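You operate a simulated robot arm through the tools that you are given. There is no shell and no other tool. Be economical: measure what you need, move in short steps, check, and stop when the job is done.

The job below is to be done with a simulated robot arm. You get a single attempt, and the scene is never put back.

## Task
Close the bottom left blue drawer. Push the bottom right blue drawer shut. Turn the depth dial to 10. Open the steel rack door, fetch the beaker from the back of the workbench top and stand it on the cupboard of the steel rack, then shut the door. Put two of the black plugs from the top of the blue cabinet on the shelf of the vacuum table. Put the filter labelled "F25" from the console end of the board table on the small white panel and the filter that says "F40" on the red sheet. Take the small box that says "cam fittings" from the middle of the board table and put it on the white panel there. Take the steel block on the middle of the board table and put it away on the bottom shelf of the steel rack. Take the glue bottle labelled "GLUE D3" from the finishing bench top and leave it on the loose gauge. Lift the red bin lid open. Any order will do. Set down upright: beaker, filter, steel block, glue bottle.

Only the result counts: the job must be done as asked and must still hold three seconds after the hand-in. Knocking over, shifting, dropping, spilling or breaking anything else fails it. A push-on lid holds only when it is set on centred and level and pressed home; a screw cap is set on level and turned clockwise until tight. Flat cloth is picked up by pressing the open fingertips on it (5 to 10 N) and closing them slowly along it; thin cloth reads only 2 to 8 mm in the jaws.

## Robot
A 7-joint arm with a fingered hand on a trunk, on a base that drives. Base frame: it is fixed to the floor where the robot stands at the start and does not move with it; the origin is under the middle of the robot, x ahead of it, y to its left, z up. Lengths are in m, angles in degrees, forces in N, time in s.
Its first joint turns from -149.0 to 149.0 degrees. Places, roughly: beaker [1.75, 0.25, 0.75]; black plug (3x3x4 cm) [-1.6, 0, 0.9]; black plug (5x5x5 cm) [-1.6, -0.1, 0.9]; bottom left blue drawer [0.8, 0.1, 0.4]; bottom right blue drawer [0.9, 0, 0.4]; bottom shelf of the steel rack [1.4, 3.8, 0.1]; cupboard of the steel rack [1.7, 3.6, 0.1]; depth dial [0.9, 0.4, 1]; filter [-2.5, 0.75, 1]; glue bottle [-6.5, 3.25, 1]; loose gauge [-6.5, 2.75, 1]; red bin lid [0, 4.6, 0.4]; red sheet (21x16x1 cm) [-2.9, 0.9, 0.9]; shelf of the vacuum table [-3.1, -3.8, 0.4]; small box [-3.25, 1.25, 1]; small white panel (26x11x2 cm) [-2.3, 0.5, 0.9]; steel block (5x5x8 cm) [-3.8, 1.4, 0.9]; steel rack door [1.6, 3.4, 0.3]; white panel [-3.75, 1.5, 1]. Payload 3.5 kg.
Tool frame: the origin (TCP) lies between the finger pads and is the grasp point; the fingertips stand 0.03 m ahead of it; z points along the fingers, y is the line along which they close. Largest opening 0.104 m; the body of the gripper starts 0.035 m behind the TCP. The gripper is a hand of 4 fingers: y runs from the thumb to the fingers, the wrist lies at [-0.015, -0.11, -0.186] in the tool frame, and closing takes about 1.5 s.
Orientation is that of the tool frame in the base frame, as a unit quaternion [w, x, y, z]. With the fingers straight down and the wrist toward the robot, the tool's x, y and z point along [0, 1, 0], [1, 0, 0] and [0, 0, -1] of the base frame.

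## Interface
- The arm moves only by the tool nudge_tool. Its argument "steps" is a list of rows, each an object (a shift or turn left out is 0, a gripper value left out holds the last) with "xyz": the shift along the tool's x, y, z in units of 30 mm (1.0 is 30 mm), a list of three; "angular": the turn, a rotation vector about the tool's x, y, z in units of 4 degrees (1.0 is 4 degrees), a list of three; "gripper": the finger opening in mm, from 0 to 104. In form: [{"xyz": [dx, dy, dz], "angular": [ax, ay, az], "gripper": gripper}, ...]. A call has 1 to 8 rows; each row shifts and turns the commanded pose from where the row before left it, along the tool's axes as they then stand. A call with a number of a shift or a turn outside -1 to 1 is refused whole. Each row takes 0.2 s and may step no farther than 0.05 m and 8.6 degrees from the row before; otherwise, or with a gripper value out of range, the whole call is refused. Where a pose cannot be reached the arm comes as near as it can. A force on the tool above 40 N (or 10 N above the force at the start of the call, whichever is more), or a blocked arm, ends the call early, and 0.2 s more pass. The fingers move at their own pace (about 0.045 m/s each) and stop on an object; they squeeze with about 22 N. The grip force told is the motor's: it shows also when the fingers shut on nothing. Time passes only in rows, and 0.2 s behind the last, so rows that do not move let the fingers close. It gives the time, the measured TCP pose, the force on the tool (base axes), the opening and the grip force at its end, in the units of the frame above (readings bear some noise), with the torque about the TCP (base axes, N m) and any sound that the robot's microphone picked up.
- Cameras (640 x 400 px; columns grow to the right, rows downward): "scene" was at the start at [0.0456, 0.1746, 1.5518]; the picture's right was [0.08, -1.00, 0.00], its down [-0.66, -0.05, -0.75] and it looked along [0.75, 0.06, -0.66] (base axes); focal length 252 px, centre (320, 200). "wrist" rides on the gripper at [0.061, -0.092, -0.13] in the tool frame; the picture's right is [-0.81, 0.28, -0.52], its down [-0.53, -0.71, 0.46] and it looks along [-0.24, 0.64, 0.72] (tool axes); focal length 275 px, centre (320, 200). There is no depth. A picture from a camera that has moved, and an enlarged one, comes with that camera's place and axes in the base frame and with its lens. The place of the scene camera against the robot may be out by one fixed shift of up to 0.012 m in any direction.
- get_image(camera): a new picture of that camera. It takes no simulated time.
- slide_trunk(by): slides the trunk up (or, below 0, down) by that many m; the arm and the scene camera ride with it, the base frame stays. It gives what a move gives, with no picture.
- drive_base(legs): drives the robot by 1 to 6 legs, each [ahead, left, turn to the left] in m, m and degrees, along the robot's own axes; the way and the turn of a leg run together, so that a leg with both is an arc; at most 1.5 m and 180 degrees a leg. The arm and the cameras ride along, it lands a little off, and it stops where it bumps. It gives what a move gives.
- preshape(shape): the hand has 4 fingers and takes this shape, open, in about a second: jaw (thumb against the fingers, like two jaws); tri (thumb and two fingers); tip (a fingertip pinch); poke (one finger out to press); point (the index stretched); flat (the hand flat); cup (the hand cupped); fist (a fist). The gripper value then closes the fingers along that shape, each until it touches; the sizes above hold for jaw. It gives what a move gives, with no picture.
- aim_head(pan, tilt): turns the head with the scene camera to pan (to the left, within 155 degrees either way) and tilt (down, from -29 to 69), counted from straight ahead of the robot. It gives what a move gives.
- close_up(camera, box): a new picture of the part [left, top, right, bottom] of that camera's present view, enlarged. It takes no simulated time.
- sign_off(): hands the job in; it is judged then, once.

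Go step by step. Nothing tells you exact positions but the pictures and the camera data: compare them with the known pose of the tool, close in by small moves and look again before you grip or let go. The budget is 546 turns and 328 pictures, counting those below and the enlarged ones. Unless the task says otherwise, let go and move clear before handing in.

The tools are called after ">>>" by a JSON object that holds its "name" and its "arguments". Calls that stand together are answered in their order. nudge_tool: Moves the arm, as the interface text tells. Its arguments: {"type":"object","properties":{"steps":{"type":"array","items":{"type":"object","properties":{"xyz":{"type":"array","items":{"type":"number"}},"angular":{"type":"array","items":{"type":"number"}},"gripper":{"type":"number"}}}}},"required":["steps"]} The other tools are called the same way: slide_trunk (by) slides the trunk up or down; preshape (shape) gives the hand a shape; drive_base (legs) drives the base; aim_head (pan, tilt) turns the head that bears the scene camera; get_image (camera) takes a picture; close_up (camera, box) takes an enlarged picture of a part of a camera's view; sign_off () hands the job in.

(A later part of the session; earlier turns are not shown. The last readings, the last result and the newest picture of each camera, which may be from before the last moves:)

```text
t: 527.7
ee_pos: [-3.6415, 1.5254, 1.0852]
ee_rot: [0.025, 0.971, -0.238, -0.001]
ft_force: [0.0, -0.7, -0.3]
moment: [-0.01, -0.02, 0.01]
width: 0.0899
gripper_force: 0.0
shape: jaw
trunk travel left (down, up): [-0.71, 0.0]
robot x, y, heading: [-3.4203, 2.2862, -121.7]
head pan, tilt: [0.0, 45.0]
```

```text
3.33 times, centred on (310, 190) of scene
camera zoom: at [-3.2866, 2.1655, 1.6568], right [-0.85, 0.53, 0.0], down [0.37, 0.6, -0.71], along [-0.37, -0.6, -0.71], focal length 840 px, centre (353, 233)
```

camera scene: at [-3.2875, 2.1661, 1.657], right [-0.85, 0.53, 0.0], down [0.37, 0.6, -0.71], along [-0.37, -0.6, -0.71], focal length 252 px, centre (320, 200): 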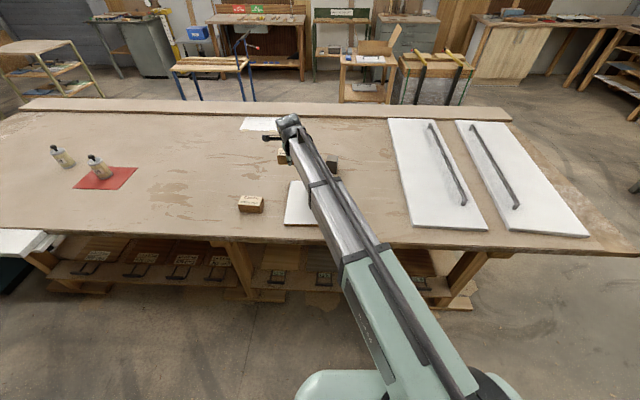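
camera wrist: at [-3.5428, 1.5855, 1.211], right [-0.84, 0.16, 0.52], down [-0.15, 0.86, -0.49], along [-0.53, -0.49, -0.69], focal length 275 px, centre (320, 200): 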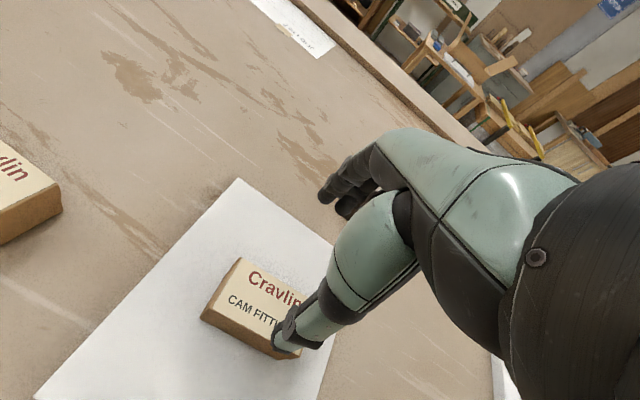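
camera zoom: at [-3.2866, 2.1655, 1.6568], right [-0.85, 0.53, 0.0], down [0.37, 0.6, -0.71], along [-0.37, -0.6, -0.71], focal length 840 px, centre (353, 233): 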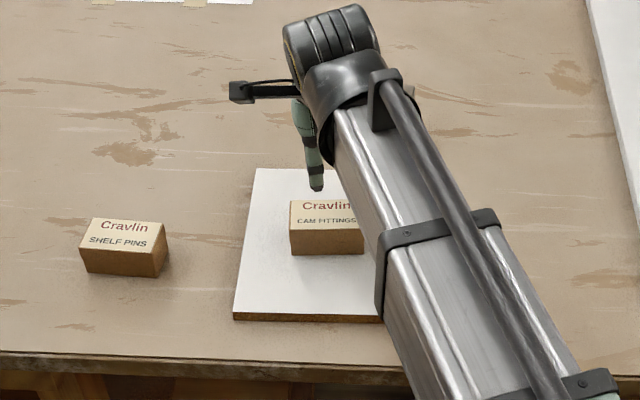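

The box rests on the panel. Next the steel block: I move right to see and grasp it.

>>> {"name": "drive_base", "arguments": {"legs": [[0, -0.27, 0]]}}

>>> {"name": "get_image", "arguments": {"camera": "wrist"}}

>>> {"name": "get_image", "arguments": {"camera": "scene"}}

```text
t: 529.7
ee_pos: [-3.8763, 1.6727, 1.0856]
ee_rot: [0.025, 0.971, -0.237, -0.002]
ft_force: [-0.8, -0.5, -0.9]
moment: [-0.05, -0.01, 0.0]
width: 0.0897
gripper_force: 0.1
shape: jaw
trunk travel left (down, up): [-0.71, 0.0]
robot x, y, heading: [-3.6525, 2.4348, -121.9]
head pan, tilt: [0.0, 45.0]
```

```text
127 pictures are left
camera wrist: at [-3.7775, 1.732, 1.211], right [-0.84, 0.15, 0.52], down [-0.15, 0.86, -0.49], along [-0.52, -0.49, -0.69], focal length 275 px, centre (320, 200)
```

wrist: 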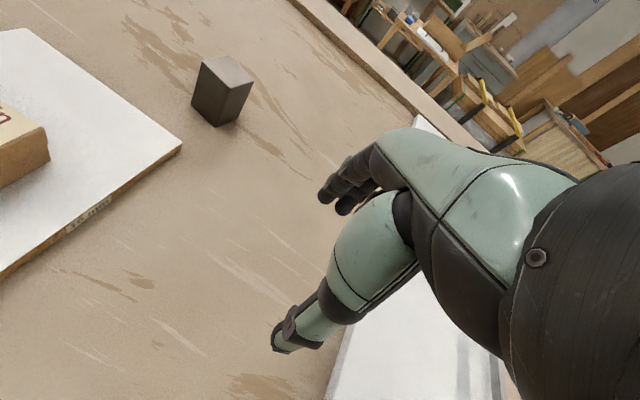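

```text
126 pictures are left
camera scene: at [-3.5222, 2.3123, 1.657], right [-0.85, 0.53, 0.0], down [0.37, 0.6, -0.71], along [-0.37, -0.6, -0.71], focal length 252 px, centre (320, 200)
```

scene: 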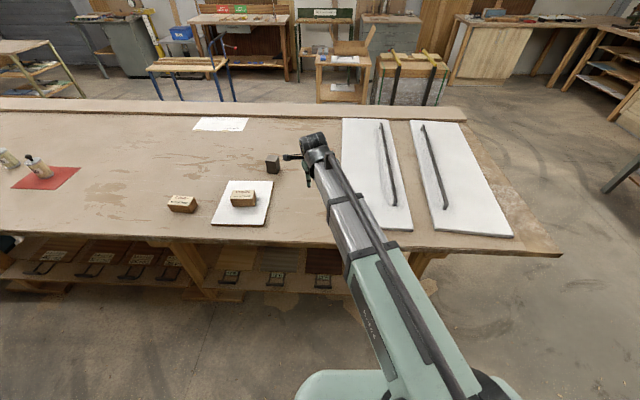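

>>> {"name": "close_up", "arguments": {"camera": "wrist", "box": [170, 40, 280, 140]}}

```text
4.00 times, centred on (225, 90) of wrist
camera zoom: at [-3.7775, 1.732, 1.211], right [-0.84, 0.15, 0.52], down [-0.15, 0.86, -0.49], along [-0.52, -0.49, -0.69], focal length 1101 px, centre (700, 640)
```

zoom: 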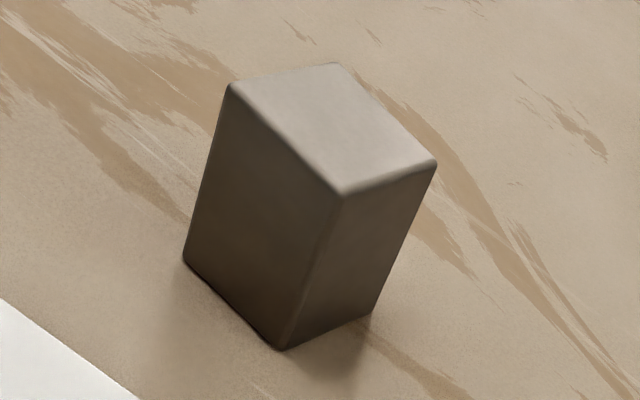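

Block centre is about (-3.84, 1.395), edges at 45°. I come closer and rotate the jaws to match.

>>> {"name": "drive_base", "arguments": {"legs": [[0.15, 0.08, 0]]}}

>>> {"name": "nudge_tool", "arguments": {"steps": [{"angular": [0, 0, 1], "gripper": 80}, {"angular": [0, 0, 1]}, {"angular": [0, 0, 1]}, {"angular": [0, 0, 1]}, {"angular": [-0.7, 0, 0.4]}]}}

```text
t: 531.1
ee_pos: [-3.8895, 1.5023, 1.0842]
ee_rot: [0.023, 0.971, -0.239, -0.002]
ft_force: [0.9, -0.1, 0.3]
moment: [0.01, -0.03, -0.01]
width: 0.0897
gripper_force: 0.0
shape: jaw
trunk travel left (down, up): [-0.71, 0.0]
robot x, y, heading: [-3.6623, 2.2661, -122.1]
head pan, tilt: [0.0, 45.0]
```

```text
t: 532.3
ee_pos: [-3.8897, 1.5026, 1.0852]
ee_rot: [0.048, 0.921, -0.386, -0.007]
ft_force: [-1.2, -0.1, -0.8]
moment: [0.01, 0.0, -0.02]
width: 0.0802
gripper_force: 0.1
shape: jaw
trunk travel left (down, up): [-0.71, 0.0]
robot x, y, heading: [-3.6646, 2.2655, -121.8]
head pan, tilt: [0.0, 45.0]
```

>>> {"name": "nudge_tool", "arguments": {"steps": [{"angular": [1, 0, 0], "xyz": [0.75, 0.26, 0]}, {"angular": [0.4, 0, 0], "xyz": [0.75, 0.26, 0]}, {"xyz": [0.75, 0.26, 0]}, {"xyz": [0.75, 0.26, 0]}, {"xyz": [0.7, 0.26, 0]}]}}

>>> {"name": "get_image", "arguments": {"camera": "wrist"}}

```text
t: 533.5
ee_pos: [-3.8376, 1.3963, 1.0873]
ee_rot: [0.002, 0.923, -0.385, 0.011]
ft_force: [-0.7, -0.3, -0.4]
moment: [0.01, 0.0, 0.04]
width: 0.0803
gripper_force: 0.1
shape: jaw
trunk travel left (down, up): [-0.71, 0.0]
robot x, y, heading: [-3.6654, 2.2634, -121.7]
head pan, tilt: [0.0, 45.0]
```

```text
124 pictures are left
camera wrist: at [-3.7312, 1.4188, 1.2191], right [-0.78, 0.39, 0.5], down [0.14, 0.87, -0.46], along [-0.62, -0.29, -0.73], focal length 275 px, centre (320, 200)
```

wrist: 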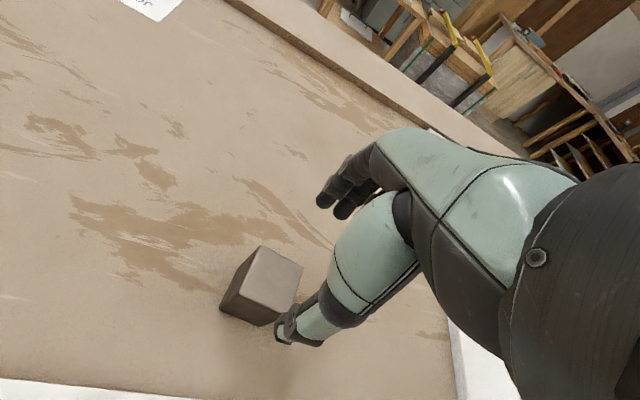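

>>> {"name": "nudge_tool", "arguments": {"steps": [{"xyz": [0.1, 0.15, 0.8]}, {"xyz": [0, 0, 0.8]}, {"xyz": [0, 0, 0.8]}]}}

>>> {"name": "get_image", "arguments": {"camera": "wrist"}}

```text
t: 534.3
ee_pos: [-3.839, 1.3904, 1.0145]
ee_rot: [0.001, 0.923, -0.385, 0.011]
ft_force: [-0.3, 0.2, -0.3]
moment: [-0.01, 0.01, 0.01]
width: 0.0803
gripper_force: 0.0
shape: jaw
trunk travel left (down, up): [-0.71, 0.0]
robot x, y, heading: [-3.6611, 2.2625, -121.9]
head pan, tilt: [0.0, 45.0]
```

```text
123 pictures are left
camera wrist: at [-3.7333, 1.4128, 1.1467], right [-0.78, 0.39, 0.5], down [0.14, 0.87, -0.46], along [-0.62, -0.29, -0.73], focal length 275 px, centre (320, 200)
```

wrist: 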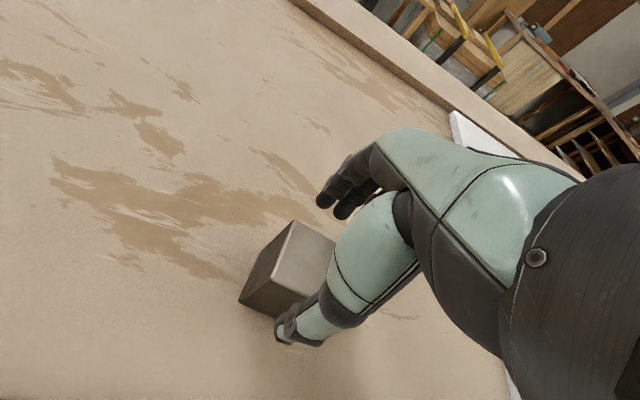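

>>> {"name": "nudge_tool", "arguments": {"steps": [{"xyz": [0, 0, 0.6]}, {"xyz": [0, 0, 0.6]}, {"xyz": [0, 0, 0.45]}, {"gripper": 35}, {}, {}, {}, {}]}}

>>> {"name": "nudge_tool", "arguments": {"steps": [{}, {}, {"xyz": [0, 0, -0.5]}, {"xyz": [0, 0, -0.5]}]}}

>>> {"name": "get_image", "arguments": {"camera": "wrist"}}

```text
t: 536.1
ee_pos: [-3.8363, 1.3903, 0.9672]
ee_rot: [0.002, 0.923, -0.385, 0.012]
ft_force: [-1.5, -0.2, -0.3]
moment: [-0.02, 0.02, 0.07]
width: 0.0448
gripper_force: 22.2
shape: jaw
trunk travel left (down, up): [-0.71, 0.0]
robot x, y, heading: [-3.6668, 2.2661, -122.0]
head pan, tilt: [0.0, 45.0]
```

```text
t: 537.1
ee_pos: [-3.837, 1.3899, 0.996]
ee_rot: [0.001, 0.923, -0.385, 0.013]
ft_force: [0.2, 0.0, -11.6]
moment: [-0.02, -0.03, -0.03]
width: 0.0444
gripper_force: 21.9
shape: jaw
trunk travel left (down, up): [-0.71, 0.0]
robot x, y, heading: [-3.6669, 2.2627, -122.1]
head pan, tilt: [0.0, 45.0]
```

```text
122 pictures are left
camera wrist: at [-3.7309, 1.4131, 1.1274], right [-0.78, 0.39, 0.5], down [0.14, 0.88, -0.46], along [-0.61, -0.29, -0.73], focal length 275 px, centre (320, 200)
```

wrist: 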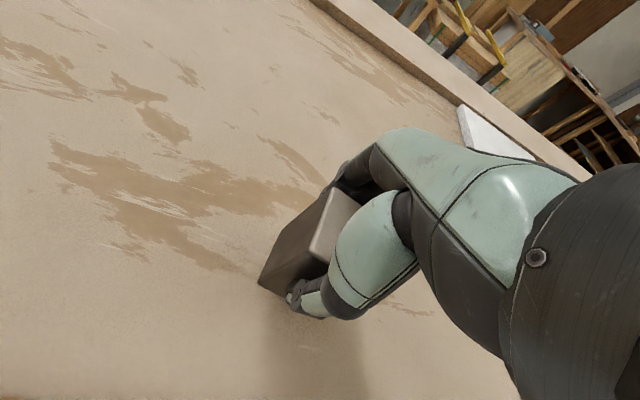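

The block is held (about 12 N). I raise it well above the table items, retract and drive back down the aisle to the open floor.

>>> {"name": "nudge_tool", "arguments": {"steps": [{"xyz": [0, 0, -1]}, {"xyz": [0, 0, -1]}, {"xyz": [0, 0, -1]}, {"xyz": [0, -0.5, -0.8]}, {"xyz": [0, -0.6, -0.8]}, {"xyz": [0, -0.8, -0.8]}, {"xyz": [0, -0.8, -0.8]}, {"xyz": [0, -0.8, 0]}]}}

>>> {"name": "nudge_tool", "arguments": {"steps": [{"xyz": [0, -0.8, 0]}, {"xyz": [0, -0.8, 0]}, {"xyz": [0, -0.8, 0]}]}}

>>> {"name": "drive_base", "arguments": {"legs": [[-0.07, 0, 0], [0, 1.4, 0]]}}

```text
t: 538.9
ee_pos: [-3.7693, 1.468, 1.1829]
ee_rot: [0.002, 0.923, -0.384, 0.011]
ft_force: [0.3, 0.0, -11.5]
moment: [-0.04, -0.03, 0.02]
width: 0.0444
gripper_force: 22.1
shape: jaw
trunk travel left (down, up): [-0.71, 0.0]
robot x, y, heading: [-3.6638, 2.2657, -122.0]
head pan, tilt: [0.0, 45.0]
```

```text
t: 539.7
ee_pos: [-3.714, 1.5153, 1.1825]
ee_rot: [0.002, 0.923, -0.385, 0.011]
ft_force: [-0.4, -0.2, -11.6]
moment: [-0.04, -0.09, 0.01]
width: 0.044
gripper_force: 21.8
shape: jaw
trunk travel left (down, up): [-0.71, 0.0]
robot x, y, heading: [-3.6625, 2.2664, -122.0]
head pan, tilt: [0.0, 45.0]
```

```text
t: 547.3
ee_pos: [-2.5246, 0.8304, 1.1804]
ee_rot: [0.002, 0.919, -0.394, 0.012]
ft_force: [-0.2, 0.2, -11.8]
moment: [-0.02, -0.08, 0.01]
width: 0.0442
gripper_force: 21.8
shape: jaw
trunk travel left (down, up): [-0.71, 0.0]
robot x, y, heading: [-2.458, 1.5781, -123.5]
head pan, tilt: [0.0, 45.0]
```

>>> {"name": "drive_base", "arguments": {"legs": [[0, 1.4, 1.2], [0, 1.1, 0], [0.5, 0, 0], [0, 0, 178]]}}

>>> {"name": "aim_head", "arguments": {"pan": 10, "tilt": 35}}

>>> {"name": "get_image", "arguments": {"camera": "scene"}}

```text
t: 569.5
ee_pos: [-0.5942, 0.5759, 1.1819]
ee_rot: [-0.012, 0.356, 0.934, 0.001]
ft_force: [-0.2, 0.2, -11.3]
moment: [-0.03, 0.06, 0.0]
width: 0.0435
gripper_force: 21.8
shape: jaw
trunk travel left (down, up): [-0.71, 0.0]
robot x, y, heading: [-0.598, -0.1735, 61.7]
head pan, tilt: [0.0, 45.0]
```

```text
t: 570.2
ee_pos: [-0.5937, 0.5752, 1.1808]
ee_rot: [-0.011, 0.356, 0.934, 0.001]
ft_force: [0.3, 0.3, -11.1]
moment: [0.0, 0.08, 0.02]
width: 0.0436
gripper_force: 21.9
shape: jaw
trunk travel left (down, up): [-0.71, 0.0]
robot x, y, heading: [-0.5975, -0.1768, 61.4]
head pan, tilt: [10.0, 35.0]
```

```text
121 pictures are left
camera scene: at [-0.7335, -0.0513, 1.6715], right [0.95, -0.32, 0.0], down [-0.18, -0.55, -0.82], along [0.26, 0.78, -0.57], focal length 252 px, centre (320, 200)
```

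scene: 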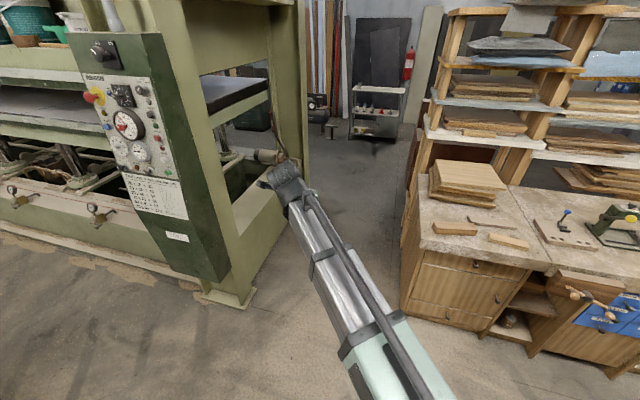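

>>> {"name": "nudge_tool", "arguments": {"steps": [{"xyz": [-1, 0, 0]}, {"xyz": [-1, 0, 0]}, {"xyz": [-1, 0, 0]}, {"xyz": [-1, 0, 0]}, {"xyz": [-1, 0, 0]}, {"xyz": [-1, 0, 0]}, {"xyz": [-1, 0, 0]}, {"xyz": [-1, 0, 0]}]}}

>>> {"name": "drive_base", "arguments": {"legs": [[0, 0, -4.7], [0.4, 0.36, 0], [1.3, 0, 0], [1.2, 0, 0]]}}

>>> {"name": "get_image", "arguments": {"camera": "scene"}}

```text
t: 572.0
ee_pos: [-0.4128, 0.4101, 1.1781]
ee_rot: [-0.013, 0.357, 0.934, 0.001]
ft_force: [0.7, -0.1, -12.1]
moment: [-0.02, 0.03, 0.01]
width: 0.0434
gripper_force: 22.0
shape: jaw
trunk travel left (down, up): [-0.71, 0.0]
robot x, y, heading: [-0.5942, -0.1779, 61.6]
head pan, tilt: [10.0, 35.0]
```

```text
t: 587.5
ee_pos: [0.7525, 3.1089, 1.177]
ee_rot: [-0.012, 0.355, 0.935, 0.0]
ft_force: [0.4, -0.4, -12.1]
moment: [-0.01, 0.06, 0.02]
width: 0.0434
gripper_force: 22.2
shape: jaw
trunk travel left (down, up): [-0.71, 0.0]
robot x, y, heading: [0.5723, 2.5224, 61.4]
head pan, tilt: [10.0, 35.0]
```

```text
120 pictures are left
camera scene: at [0.4342, 2.6466, 1.6716], right [0.95, -0.32, 0.0], down [-0.18, -0.55, -0.82], along [0.26, 0.78, -0.57], focal length 252 px, centre (320, 200)
```

scene: 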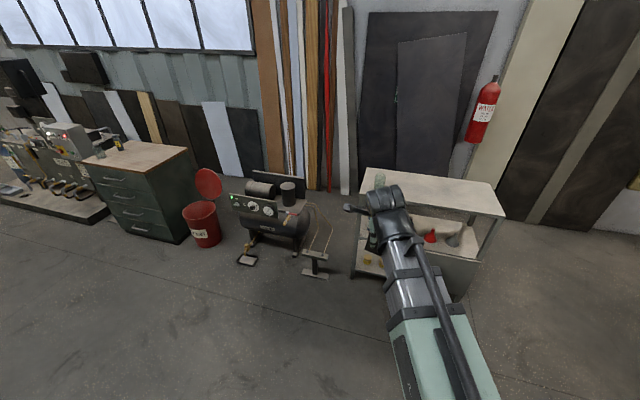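

At the rack side again. I square up, shift right, and lower the trunk.

>>> {"name": "drive_base", "arguments": {"legs": [[0, 0, -6.6], [0.1, -0.155, 0]]}}

>>> {"name": "slide_trunk", "arguments": {"by": -0.4}}

>>> {"name": "slide_trunk", "arguments": {"by": -0.29}}

>>> {"name": "nudge_tool", "arguments": {"steps": [{"xyz": [0, 0.6, 0.6]}, {"xyz": [0, 0.6, 0.7]}, {"xyz": [0, 0.6, 0.7]}, {"xyz": [0, 0.6, 0.7]}, {"xyz": [0, 0.6, 0.7]}, {"xyz": [0, 0.6, 0.7]}, {"xyz": [0, 0.6, 0.7]}, {"xyz": [0, 0, 0.8]}]}}

>>> {"name": "get_image", "arguments": {"camera": "scene"}}

>>> {"name": "get_image", "arguments": {"camera": "wrist"}}

```text
t: 589.5
ee_pos: [1.0037, 3.0787, 1.1773]
ee_rot: [-0.012, 0.41, 0.912, 0.002]
ft_force: [0.1, 0.4, -11.8]
moment: [0.01, 0.05, 0.01]
width: 0.0434
gripper_force: 22.0
shape: jaw
trunk travel left (down, up): [-0.71, 0.0]
robot x, y, heading: [0.7508, 2.5179, 54.9]
head pan, tilt: [10.0, 35.0]
```

```text
t: 593.4
ee_pos: [1.0032, 3.0789, 0.7772]
ee_rot: [-0.012, 0.41, 0.912, 0.002]
ft_force: [0.1, -0.6, -12.2]
moment: [0.01, 0.03, 0.0]
width: 0.0436
gripper_force: 22.2
shape: jaw
trunk travel left (down, up): [-0.31, 0.4]
robot x, y, heading: [0.7513, 2.5162, 54.8]
head pan, tilt: [10.0, 35.0]
```

```text
t: 596.3
ee_pos: [1.0035, 3.0791, 0.4871]
ee_rot: [-0.012, 0.41, 0.912, 0.001]
ft_force: [-0.5, -0.1, -10.7]
moment: [0.01, 0.04, 0.01]
width: 0.0433
gripper_force: 22.1
shape: jaw
trunk travel left (down, up): [-0.02, 0.69]
robot x, y, heading: [0.7535, 2.5179, 54.9]
head pan, tilt: [10.0, 35.0]
```

```text
t: 598.1
ee_pos: [1.0946, 3.1641, 0.3204]
ee_rot: [-0.011, 0.41, 0.912, 0.003]
ft_force: [0.7, 0.1, -10.8]
moment: [0.01, 0.04, -0.03]
width: 0.0433
gripper_force: 22.0
shape: jaw
trunk travel left (down, up): [-0.02, 0.69]
robot x, y, heading: [0.7531, 2.5138, 54.8]
head pan, tilt: [10.0, 35.0]
```

```text
119 pictures are left
camera scene: at [0.6326, 2.6566, 0.9817], right [0.91, -0.42, 0.0], down [-0.24, -0.52, -0.82], along [0.35, 0.74, -0.57], focal length 252 px, centre (320, 200)
```

scene: 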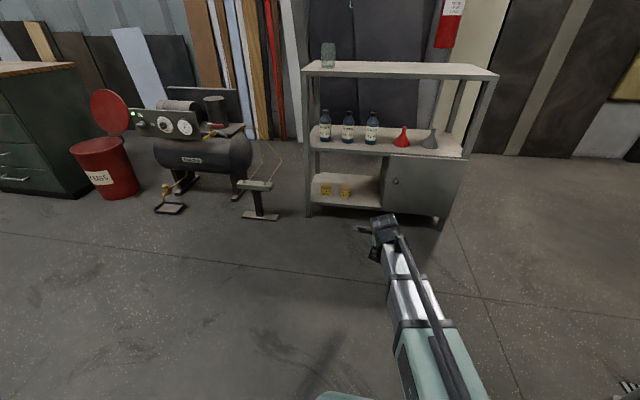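

```text
118 pictures are left
camera wrist: at [0.9886, 3.1481, 0.452], right [0.75, -0.43, 0.5], down [-0.19, -0.87, -0.46], along [0.63, 0.26, -0.73], focal length 275 px, centre (320, 200)
```

wrist: 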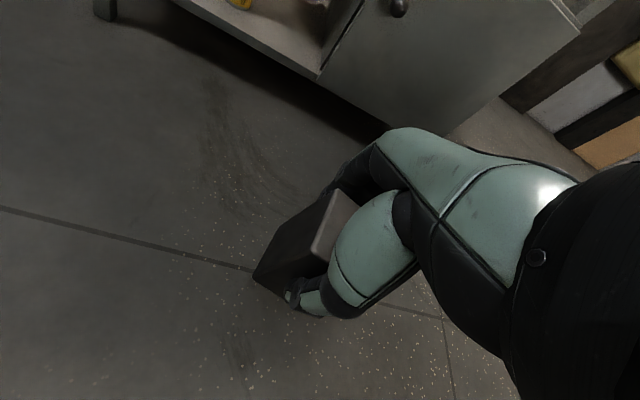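

>>> {"name": "nudge_tool", "arguments": {"steps": [{"xyz": [0, 0, 0.95]}, {"xyz": [0, 0, 0.95]}, {"xyz": [0, 0, 0.9]}]}}

>>> {"name": "drive_base", "arguments": {"legs": [[0.42, 0.03, 0]]}}

>>> {"name": "get_image", "arguments": {"camera": "wrist"}}

>>> {"name": "close_up", "arguments": {"camera": "scene", "box": [280, 120, 440, 240]}}

```text
t: 598.9
ee_pos: [1.0935, 3.1645, 0.2362]
ee_rot: [-0.012, 0.41, 0.912, 0.002]
ft_force: [0.1, 0.5, -12.0]
moment: [0.02, 0.03, 0.0]
width: 0.0434
gripper_force: 22.0
shape: jaw
trunk travel left (down, up): [-0.02, 0.69]
robot x, y, heading: [0.7532, 2.5174, 54.9]
head pan, tilt: [10.0, 35.0]
```

```text
t: 601.4
ee_pos: [1.3054, 3.5189, 0.2362]
ee_rot: [-0.011, 0.41, 0.912, 0.001]
ft_force: [-0.3, 0.5, -12.7]
moment: [0.02, 0.04, -0.03]
width: 0.0434
gripper_force: 21.7
shape: jaw
trunk travel left (down, up): [-0.02, 0.69]
robot x, y, heading: [0.9641, 2.8711, 54.9]
head pan, tilt: [10.0, 35.0]
```

```text
117 pictures are left
camera wrist: at [1.1987, 3.5025, 0.3685], right [0.75, -0.43, 0.5], down [-0.19, -0.87, -0.46], along [0.63, 0.25, -0.73], focal length 275 px, centre (320, 200)
```

wrist: 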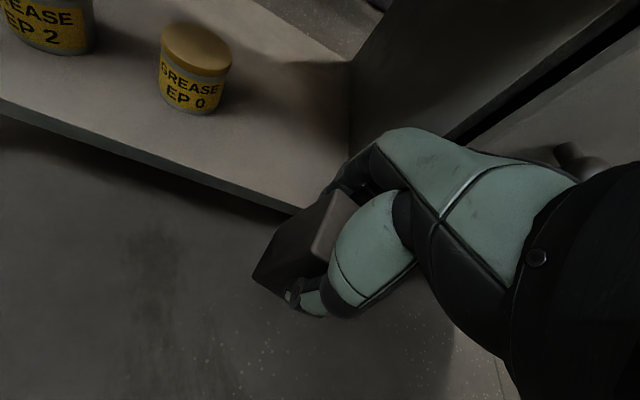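

```text
3.33 times, centred on (360, 180) of scene
camera zoom: at [0.8452, 3.0108, 0.9816], right [0.91, -0.42, 0.0], down [-0.24, -0.52, -0.82], along [0.35, 0.74, -0.57], focal length 840 px, centre (187, 267)
```

zoom: 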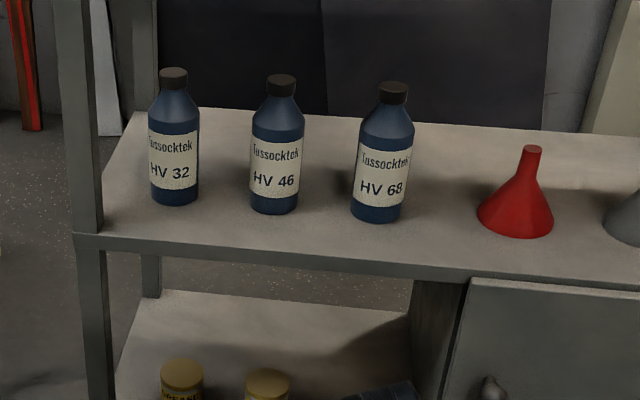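

>>> {"name": "nudge_tool", "arguments": {"steps": [{"xyz": [0.22, 0.95, 0]}, {"xyz": [0.22, 0.95, 0]}, {"xyz": [0.22, 0.95, 0]}, {"xyz": [0.22, 0.95, 0.2]}, {"xyz": [0.22, 0.95, 0.3]}]}}

>>> {"name": "get_image", "arguments": {"camera": "wrist"}}

```text
t: 602.6
ee_pos: [1.3892, 3.6371, 0.2174]
ee_rot: [-0.011, 0.41, 0.912, 0.001]
ft_force: [0.8, 1.0, -10.5]
moment: [0.01, 0.03, 0.04]
width: 0.0432
gripper_force: 21.9
shape: jaw
trunk travel left (down, up): [-0.02, 0.69]
robot x, y, heading: [0.9663, 2.8746, 54.7]
head pan, tilt: [10.0, 35.0]
```

```text
115 pictures are left
camera wrist: at [1.2828, 3.6214, 0.3498], right [0.75, -0.43, 0.5], down [-0.19, -0.87, -0.46], along [0.63, 0.25, -0.73], focal length 275 px, centre (320, 200)
```

wrist: 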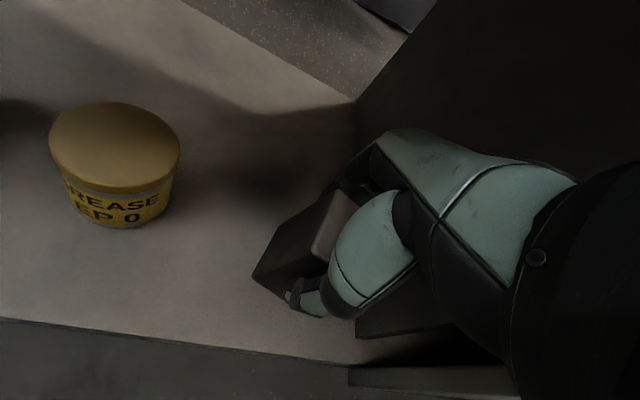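

>>> {"name": "nudge_tool", "arguments": {"steps": [{"xyz": [0.1, 0.5, 0.3]}, {"xyz": [0, 0, 0.3]}, {"xyz": [0, 0, 0.2]}]}}

>>> {"name": "nudge_tool", "arguments": {"steps": [{"xyz": [0, 0, 0.12]}, {"xyz": [0, 0, 0.1]}, {}]}}

>>> {"name": "nudge_tool", "arguments": {"steps": [{"xyz": [0, 0, 0.1]}, {"xyz": [0, 0, 0.1]}, {}]}}

```text
t: 603.4
ee_pos: [1.3977, 3.6507, 0.1964]
ee_rot: [-0.011, 0.41, 0.912, 0.001]
ft_force: [0.0, 0.4, -11.1]
moment: [0.0, 0.07, 0.0]
width: 0.0435
gripper_force: 22.3
shape: jaw
trunk travel left (down, up): [-0.02, 0.69]
robot x, y, heading: [0.965, 2.8738, 54.8]
head pan, tilt: [10.0, 35.0]
```

```text
t: 604.2
ee_pos: [1.3976, 3.6517, 0.192]
ee_rot: [-0.011, 0.41, 0.912, 0.002]
ft_force: [-0.8, 2.6, -0.7]
moment: [0.05, -0.08, 0.06]
width: 0.0431
gripper_force: 21.9
shape: jaw
trunk travel left (down, up): [-0.02, 0.69]
robot x, y, heading: [0.9667, 2.8693, 54.9]
head pan, tilt: [10.0, 35.0]
```

```text
t: 605.0
ee_pos: [1.3984, 3.6513, 0.1886]
ee_rot: [-0.011, 0.411, 0.912, 0.005]
ft_force: [1.0, 0.2, 19.5]
moment: [-0.08, -0.14, 0.05]
width: 0.0448
gripper_force: 21.8
shape: jaw
trunk travel left (down, up): [-0.02, 0.69]
robot x, y, heading: [0.9664, 2.8728, 55.1]
head pan, tilt: [10.0, 35.0]
```

The block stands on the shelf. I open wide, ease back within the opening, rise just above it, then back out.

>>> {"name": "nudge_tool", "arguments": {"steps": [{"xyz": [0, 0, -0.1]}, {"gripper": 100}, {}, {}, {}, {}, {"xyz": [0, -0.6, 0]}]}}

>>> {"name": "nudge_tool", "arguments": {"steps": [{"xyz": [0, 0, -0.5]}, {"xyz": [0, 0, -0.5]}, {"xyz": [0, 0, -0.5]}, {"xyz": [0, 0, -0.4]}]}}

>>> {"name": "get_image", "arguments": {"camera": "wrist"}}

```text
t: 606.6
ee_pos: [1.3859, 3.6409, 0.1879]
ee_rot: [-0.011, 0.41, 0.912, 0.003]
ft_force: [1.6, 2.7, 0.6]
moment: [0.0, 0.0, -0.02]
width: 0.1006
gripper_force: 0.0
shape: jaw
trunk travel left (down, up): [-0.02, 0.69]
robot x, y, heading: [0.9629, 2.8728, 55.0]
head pan, tilt: [10.0, 35.0]
```

```text
t: 607.6
ee_pos: [1.3856, 3.6384, 0.2468]
ee_rot: [-0.012, 0.41, 0.912, 0.002]
ft_force: [-0.4, 0.7, -0.2]
moment: [-0.02, -0.01, 0.0]
width: 0.0997
gripper_force: 0.0
shape: jaw
trunk travel left (down, up): [-0.02, 0.69]
robot x, y, heading: [0.9656, 2.8731, 54.9]
head pan, tilt: [10.0, 35.0]
```

```text
114 pictures are left
camera wrist: at [1.2779, 3.621, 0.3779], right [0.75, -0.43, 0.5], down [-0.19, -0.87, -0.46], along [0.63, 0.25, -0.73], focal length 275 px, centre (320, 200)
```

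wrist: 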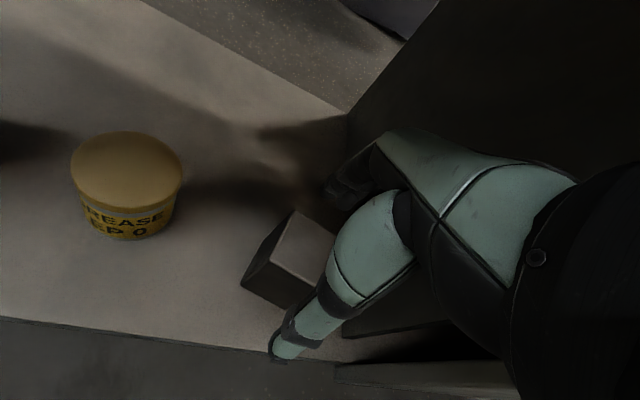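

>>> {"name": "nudge_tool", "arguments": {"steps": [{"xyz": [0, 0, -0.3]}, {"xyz": [-0.2, -0.8, 0]}, {"xyz": [-0.2, -0.9, 0]}, {"xyz": [-0.2, -0.9, 0]}, {"xyz": [-0.2, -0.9, 0]}]}}

>>> {"name": "drive_base", "arguments": {"legs": [[-0.35, 0, 0]]}}

>>> {"name": "close_up", "arguments": {"camera": "scene", "box": [280, 110, 480, 240]}}

```text
t: 608.8
ee_pos: [1.3226, 3.5495, 0.2552]
ee_rot: [-0.012, 0.409, 0.912, 0.002]
ft_force: [0.7, -1.1, -0.3]
moment: [0.02, 0.01, 0.01]
width: 0.1002
gripper_force: 0.1
shape: jaw
trunk travel left (down, up): [-0.02, 0.69]
robot x, y, heading: [0.9642, 2.8721, 55.0]
head pan, tilt: [10.0, 35.0]
```

```text
t: 611.1
ee_pos: [1.1211, 3.2637, 0.255]
ee_rot: [-0.012, 0.411, 0.912, 0.003]
ft_force: [0.0, -0.1, -0.3]
moment: [0.01, -0.01, -0.02]
width: 0.0999
gripper_force: 0.0
shape: jaw
trunk travel left (down, up): [-0.02, 0.69]
robot x, y, heading: [0.7636, 2.5822, 54.9]
head pan, tilt: [10.0, 35.0]
```

```text
3.08 times, centred on (380, 175) of scene
camera zoom: at [0.6439, 2.7248, 0.9817], right [0.91, -0.43, 0.0], down [-0.24, -0.52, -0.82], along [0.35, 0.74, -0.57], focal length 775 px, centre (135, 277)
```

zoom: 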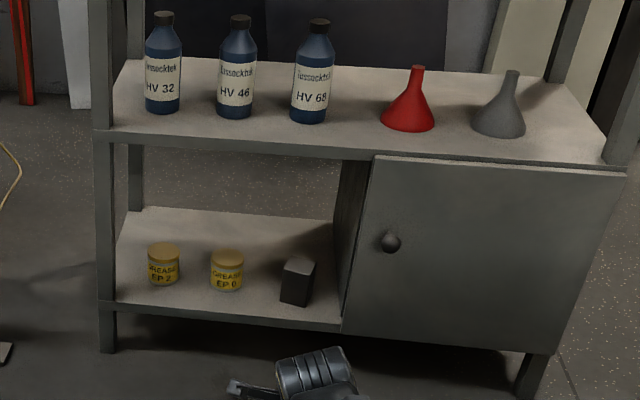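

Block, tins and door all look right. Now back for the plugs.

>>> {"name": "slide_trunk", "arguments": {"by": 0.4}}

>>> {"name": "slide_trunk", "arguments": {"by": 0.29}}

>>> {"name": "nudge_tool", "arguments": {"steps": [{"xyz": [0, -0.5, -0.8]}, {"xyz": [0, -0.5, -0.8]}, {"xyz": [0, -0.5, -0.8]}, {"xyz": [0, -0.5, -0.8]}, {"xyz": [0, -0.3, -0.8]}, {"xyz": [0, 0, -0.8]}, {"xyz": [0, 0, -0.8]}]}}

>>> {"name": "drive_base", "arguments": {"legs": [[0, 0, 2], [-1.4, 0, 0], [-1.3, 0, 0], [-0.45, -0.3, 0]]}}

>>> {"name": "drive_base", "arguments": {"legs": [[0, 0, 130]]}}

>>> {"name": "aim_head", "arguments": {"pan": 0, "tilt": 35}}

>>> {"name": "get_image", "arguments": {"camera": "scene"}}

```text
t: 614.9
ee_pos: [1.1205, 3.2636, 0.6545]
ee_rot: [-0.011, 0.41, 0.912, 0.003]
ft_force: [-0.9, 0.5, -0.5]
moment: [-0.04, -0.01, 0.04]
width: 0.0999
gripper_force: 0.0
shape: jaw
trunk travel left (down, up): [-0.42, 0.29]
robot x, y, heading: [0.7633, 2.5847, 54.7]
head pan, tilt: [10.0, 35.0]
```

```text
t: 617.8
ee_pos: [1.1214, 3.2634, 0.9456]
ee_rot: [-0.011, 0.41, 0.912, 0.002]
ft_force: [-0.9, 0.0, -0.1]
moment: [-0.03, -0.01, -0.03]
width: 0.0999
gripper_force: 0.1
shape: jaw
trunk travel left (down, up): [-0.71, 0.0]
robot x, y, heading: [0.7637, 2.5874, 54.7]
head pan, tilt: [10.0, 35.0]
```

```text
t: 619.4
ee_pos: [1.0709, 3.2146, 1.1136]
ee_rot: [-0.011, 0.41, 0.912, 0.002]
ft_force: [-0.3, -0.4, -0.4]
moment: [0.0, 0.02, -0.05]
width: 0.1
gripper_force: 0.1
shape: jaw
trunk travel left (down, up): [-0.71, 0.0]
robot x, y, heading: [0.76, 2.5851, 54.6]
head pan, tilt: [10.0, 35.0]
```

```text
t: 635.7
ee_pos: [-0.4757, 0.4433, 1.1145]
ee_rot: [-0.012, 0.417, 0.909, 0.002]
ft_force: [-0.5, -0.5, -0.1]
moment: [0.0, 0.0, 0.03]
width: 0.0997
gripper_force: 0.0
shape: jaw
trunk travel left (down, up): [-0.71, 0.0]
robot x, y, heading: [-0.7914, -0.1846, 53.9]
head pan, tilt: [10.0, 35.0]
```

```text
t: 641.6
ee_pos: [-1.4635, -0.3723, 1.115]
ee_rot: [-0.006, -0.664, 0.748, -0.009]
ft_force: [0.4, 0.0, 1.1]
moment: [-0.01, -0.02, 0.0]
width: 0.0998
gripper_force: 0.2
shape: jaw
trunk travel left (down, up): [-0.71, 0.0]
robot x, y, heading: [-0.7901, -0.1825, -173.1]
head pan, tilt: [10.0, 35.0]
```

```text
t: 642.3
ee_pos: [-1.464, -0.3715, 1.1134]
ee_rot: [-0.007, -0.665, 0.747, -0.01]
ft_force: [-0.1, 0.3, 0.5]
moment: [0.0, 0.03, 0.02]
width: 0.0997
gripper_force: 0.1
shape: jaw
trunk travel left (down, up): [-0.71, 0.0]
robot x, y, heading: [-0.7886, -0.1766, -173.2]
head pan, tilt: [0.0, 35.0]
```

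```text
112 pictures are left
camera scene: at [-0.8071, -0.3576, 1.6717], right [-0.12, 0.99, 0.0], down [0.57, 0.07, -0.82], along [-0.81, -0.09, -0.57], focal length 252 px, centre (320, 200)
```

scene: 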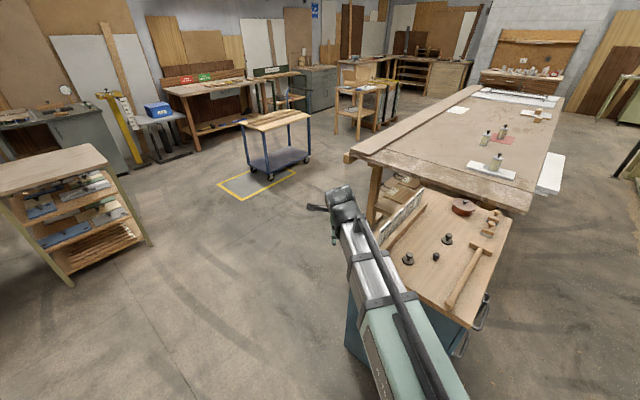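

>>> {"name": "nudge_tool", "arguments": {"steps": [{"xyz": [-1, 0, 0], "gripper": 60}, {"xyz": [-1, 0, 0]}, {"xyz": [-1, 0, 0]}, {"xyz": [-1, 0, 0]}, {"xyz": [-1, 0, 0]}, {"xyz": [-1, 0, 0]}]}}

>>> {"name": "get_image", "arguments": {"camera": "wrist"}}

```text
t: 643.7
ee_pos: [-1.4445, -0.1925, 1.1078]
ee_rot: [-0.008, -0.665, 0.747, -0.01]
ft_force: [-0.2, 0.0, -0.6]
moment: [-0.01, 0.02, 0.01]
width: 0.0606
gripper_force: 0.1
shape: jaw
trunk travel left (down, up): [-0.71, 0.0]
robot x, y, heading: [-0.7899, -0.1825, -173.5]
head pan, tilt: [0.0, 35.0]
```

```text
111 pictures are left
camera wrist: at [-1.3608, -0.2594, 1.2388], right [-0.18, 0.85, 0.5], down [0.77, 0.43, -0.46], along [-0.61, 0.3, -0.73], focal length 275 px, centre (320, 200)
```

wrist: 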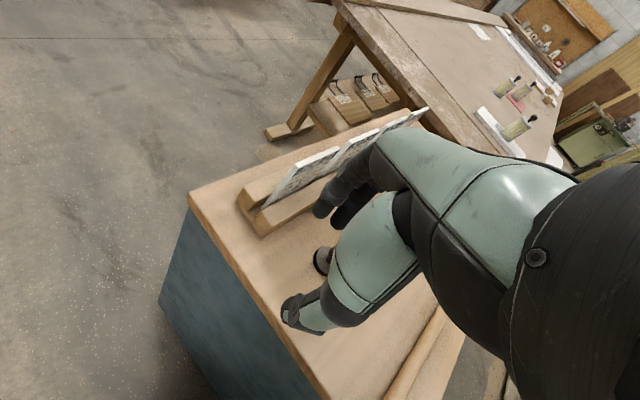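

>>> {"name": "nudge_tool", "arguments": {"steps": [{"xyz": [-1, 0, 0]}, {"xyz": [-1, 0, 0]}, {"xyz": [-1, 0, 0]}, {"xyz": [-1, 0, 0]}, {"xyz": [-1, 0, 0]}, {"xyz": [-1, 0, 0]}]}}

>>> {"name": "get_image", "arguments": {"camera": "wrist"}}

```text
t: 645.1
ee_pos: [-1.4201, -0.0109, 1.1051]
ee_rot: [-0.007, -0.664, 0.747, -0.009]
ft_force: [-0.1, -0.3, 0.9]
moment: [0.02, 0.02, 0.05]
width: 0.0602
gripper_force: 0.0
shape: jaw
trunk travel left (down, up): [-0.71, 0.0]
robot x, y, heading: [-0.7899, -0.1798, -173.2]
head pan, tilt: [0.0, 35.0]
```

```text
110 pictures are left
camera wrist: at [-1.3371, -0.0793, 1.2361], right [-0.18, 0.85, 0.5], down [0.77, 0.44, -0.46], along [-0.61, 0.3, -0.73], focal length 275 px, centre (320, 200)
```

wrist: 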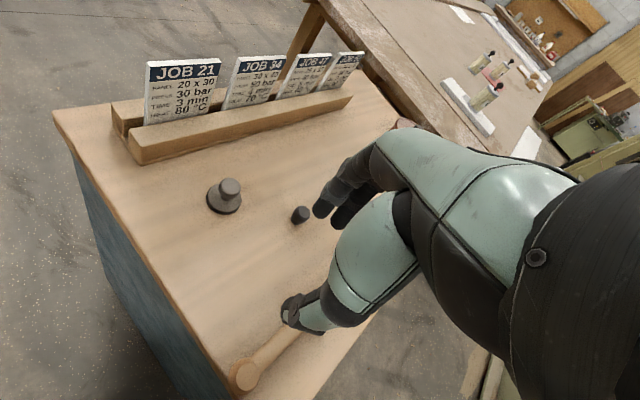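

>>> {"name": "nudge_tool", "arguments": {"steps": [{"xyz": [0.55, 0.87, 0]}, {"xyz": [0.57, 0.87, 0]}, {"xyz": [0.57, 0.87, 0.3]}, {"xyz": [0.57, 0.87, 0.6]}, {"xyz": [0.57, 0.87, 0.6]}, {"xyz": [0, 0, 0.9]}, {"xyz": [0, 0, 0.9]}, {"xyz": [0, 0, 0.9]}]}}

>>> {"name": "get_image", "arguments": {"camera": "wrist"}}

```text
t: 646.9
ee_pos: [-1.5579, -0.085, 0.9807]
ee_rot: [-0.006, -0.664, 0.747, -0.009]
ft_force: [0.9, -0.7, 0.6]
moment: [0.02, 0.0, 0.03]
width: 0.0604
gripper_force: 0.1
shape: jaw
trunk travel left (down, up): [-0.71, 0.0]
robot x, y, heading: [-0.7894, -0.1807, -173.2]
head pan, tilt: [0.0, 35.0]
```

```text
109 pictures are left
camera wrist: at [-1.475, -0.1524, 1.1117], right [-0.18, 0.85, 0.5], down [0.77, 0.43, -0.46], along [-0.61, 0.3, -0.73], focal length 275 px, centre (320, 200)
```

wrist: 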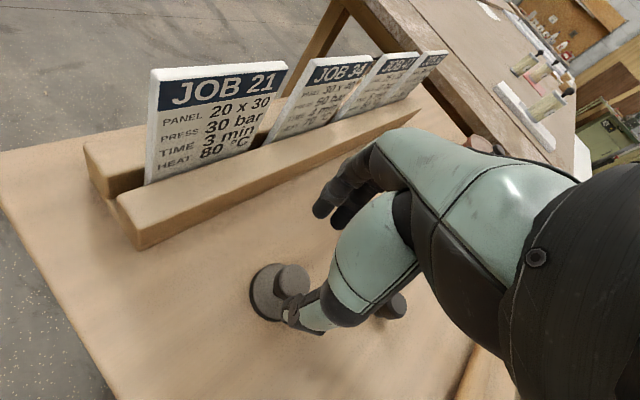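

>>> {"name": "nudge_tool", "arguments": {"steps": [{"xyz": [-0.22, 0.1, 0.8]}, {"xyz": [0, 0, 0.8]}, {"xyz": [0, 0, 0.55]}]}}

>>> {"name": "close_up", "arguments": {"camera": "wrist", "box": [220, 170, 400, 330]}}

```text
t: 647.7
ee_pos: [-1.56, -0.0792, 0.9155]
ee_rot: [-0.007, -0.665, 0.747, -0.009]
ft_force: [-0.2, -0.8, -0.3]
moment: [0.0, 0.01, 0.0]
width: 0.0602
gripper_force: 0.1
shape: jaw
trunk travel left (down, up): [-0.71, 0.0]
robot x, y, heading: [-0.7919, -0.1856, -173.3]
head pan, tilt: [0.0, 35.0]
```

```text
2.50 times, centred on (310, 250) of wrist
camera zoom: at [-1.4771, -0.1477, 1.0469], right [-0.18, 0.85, 0.5], down [0.77, 0.44, -0.46], along [-0.61, 0.3, -0.73], focal length 688 px, centre (345, 75)
```

zoom: 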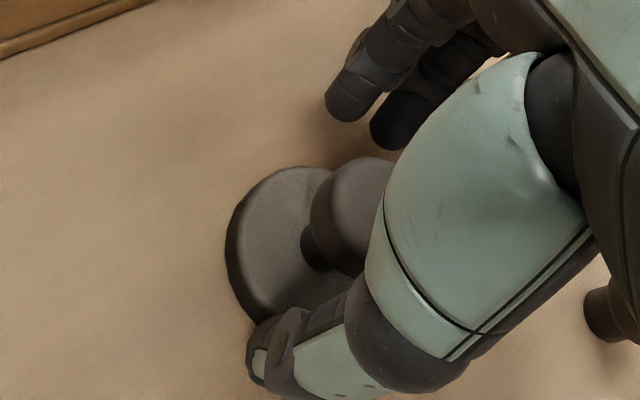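

>>> {"name": "nudge_tool", "arguments": {"steps": [{"xyz": [0, 0, 0.2]}, {"gripper": 10}, {}, {}, {}, {}, {}, {}]}}

>>> {"name": "nudge_tool", "arguments": {"steps": [{"xyz": [0, 0, -0.7]}, {"xyz": [0, 0, -0.8]}, {"xyz": [0, 0, -0.8]}]}}

>>> {"name": "get_image", "arguments": {"camera": "wrist"}}

```text
t: 649.5
ee_pos: [-1.5608, -0.0788, 0.9103]
ee_rot: [-0.007, -0.665, 0.747, -0.009]
ft_force: [-4.6, 0.5, 16.5]
moment: [0.07, 0.67, -0.06]
width: 0.0414
gripper_force: 21.9
shape: jaw
trunk travel left (down, up): [-0.71, 0.0]
robot x, y, heading: [-0.7901, -0.1814, -173.5]
head pan, tilt: [0.0, 35.0]
```

```text
t: 650.3
ee_pos: [-1.5627, -0.076, 0.9796]
ee_rot: [-0.007, -0.664, 0.748, -0.009]
ft_force: [-0.5, 1.0, -0.4]
moment: [0.0, -0.03, 0.0]
width: 0.0404
gripper_force: 22.5
shape: jaw
trunk travel left (down, up): [-0.71, 0.0]
robot x, y, heading: [-0.7955, -0.1807, -173.3]
head pan, tilt: [0.0, 35.0]
```

```text
107 pictures are left
camera wrist: at [-1.4799, -0.1445, 1.1118], right [-0.18, 0.85, 0.5], down [0.77, 0.43, -0.46], along [-0.61, 0.3, -0.73], focal length 275 px, centre (320, 200)
```

wrist: 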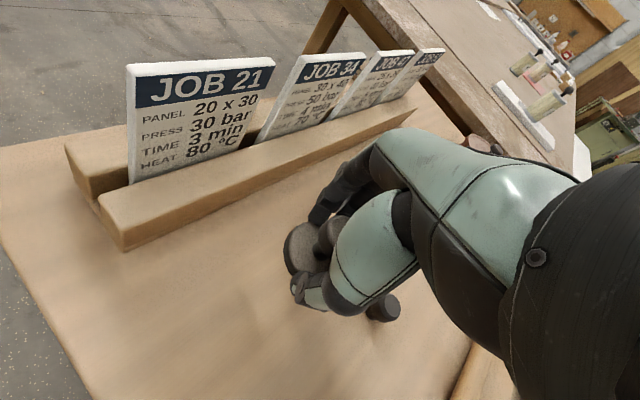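

The plug is held by its flange. I raise it and drive toward the vacuum table, checking the way.

>>> {"name": "nudge_tool", "arguments": {"steps": [{"xyz": [0, 0, -1]}, {"xyz": [0, 0, -1]}, {"xyz": [0, 0, -1]}, {"xyz": [0, -0.5, -1]}, {"xyz": [0, -0.5, -1]}, {"xyz": [0, -0.5, -0.5]}]}}

>>> {"name": "drive_base", "arguments": {"legs": [[-0.1, 0, 0], [0, 0, 50], [1.4, 0, 0], [0.2, -0.65, 0]]}}

>>> {"name": "aim_head", "arguments": {"pan": 5, "tilt": 25}}

>>> {"name": "get_image", "arguments": {"camera": "scene"}}

```text
t: 651.7
ee_pos: [-1.5184, -0.0793, 1.1438]
ee_rot: [-0.007, -0.664, 0.748, -0.008]
ft_force: [0.5, -0.4, -0.2]
moment: [0.01, 0.0, 0.01]
width: 0.0402
gripper_force: 22.0
shape: jaw
trunk travel left (down, up): [-0.71, 0.0]
robot x, y, heading: [-0.7922, -0.1795, -173.4]
head pan, tilt: [0.0, 35.0]
```

```text
t: 664.9
ee_pos: [-2.5785, -1.7254, 1.1438]
ee_rot: [0.003, 0.931, -0.364, 0.012]
ft_force: [0.0, 0.3, -1.0]
moment: [0.02, 0.01, 0.0]
width: 0.04
gripper_force: 21.8
shape: jaw
trunk travel left (down, up): [-0.71, 0.0]
robot x, y, heading: [-2.0708, -1.2001, -119.6]
head pan, tilt: [0.0, 35.0]
```

```text
t: 665.6
ee_pos: [-2.5792, -1.7271, 1.144]
ee_rot: [0.002, 0.932, -0.364, 0.012]
ft_force: [0.3, 0.8, -1.5]
moment: [-0.01, 0.02, -0.03]
width: 0.04
gripper_force: 21.6
shape: jaw
trunk travel left (down, up): [-0.71, 0.0]
robot x, y, heading: [-2.071, -1.1952, -119.2]
head pan, tilt: [5.0, 25.0]
```

```text
106 pictures are left
camera scene: at [-1.9313, -1.3279, 1.6874], right [-0.91, 0.41, 0.0], down [0.18, 0.39, -0.91], along [-0.37, -0.82, -0.42], focal length 252 px, centre (320, 200)
```

scene: 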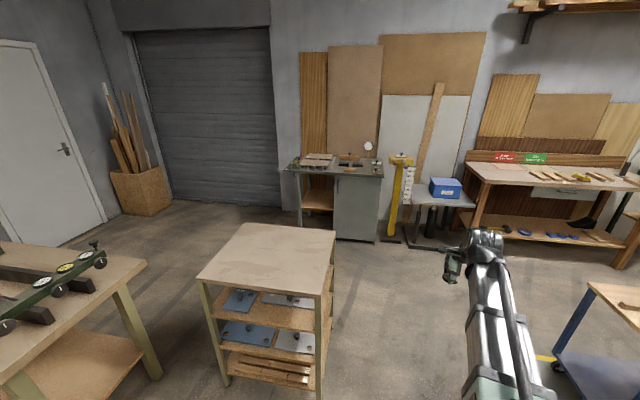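

>>> {"name": "close_up", "arguments": {"camera": "scene", "box": [270, 130, 410, 250]}}

```text
3.33 times, centred on (340, 190) of scene
camera zoom: at [-1.9313, -1.3279, 1.6874], right [-0.91, 0.41, 0.0], down [0.18, 0.39, -0.91], along [-0.37, -0.82, -0.42], focal length 840 px, centre (253, 233)
```

zoom: 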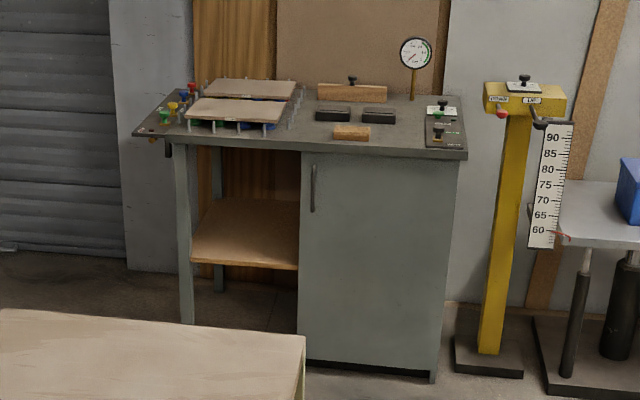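

>>> {"name": "drive_base", "arguments": {"legs": [[0, -0.15, -3.7], [1.4, 0, 0], [0.4, 0, 0]]}}

>>> {"name": "aim_head", "arguments": {"pan": 25, "tilt": 45}}

>>> {"name": "get_image", "arguments": {"camera": "scene"}}

```text
t: 675.5
ee_pos: [-3.7571, -3.0701, 1.1434]
ee_rot: [0.001, 0.914, -0.406, 0.012]
ft_force: [0.4, 0.0, -0.2]
moment: [0.05, 0.01, -0.02]
width: 0.04
gripper_force: 22.5
shape: jaw
trunk travel left (down, up): [-0.71, 0.0]
robot x, y, heading: [-3.1986, -2.5908, -124.9]
head pan, tilt: [5.0, 25.0]
```

```text
t: 676.4
ee_pos: [-3.7567, -3.0708, 1.1442]
ee_rot: [0.002, 0.913, -0.407, 0.012]
ft_force: [-0.2, 0.3, -1.0]
moment: [-0.02, 0.01, 0.01]
width: 0.0401
gripper_force: 21.8
shape: jaw
trunk travel left (down, up): [-0.71, 0.0]
robot x, y, heading: [-3.2012, -2.5912, -124.7]
head pan, tilt: [25.0, 45.0]
```

```text
104 pictures are left
camera scene: at [-3.0411, -2.7324, 1.657], right [-0.99, 0.17, 0.0], down [0.12, 0.7, -0.71], along [-0.12, -0.7, -0.71], focal length 252 px, centre (320, 200)
```

scene: 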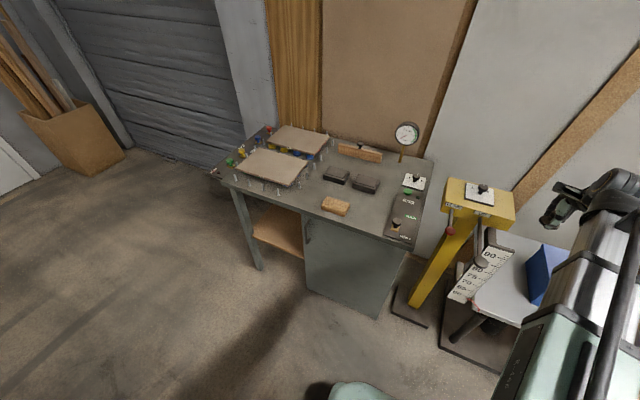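

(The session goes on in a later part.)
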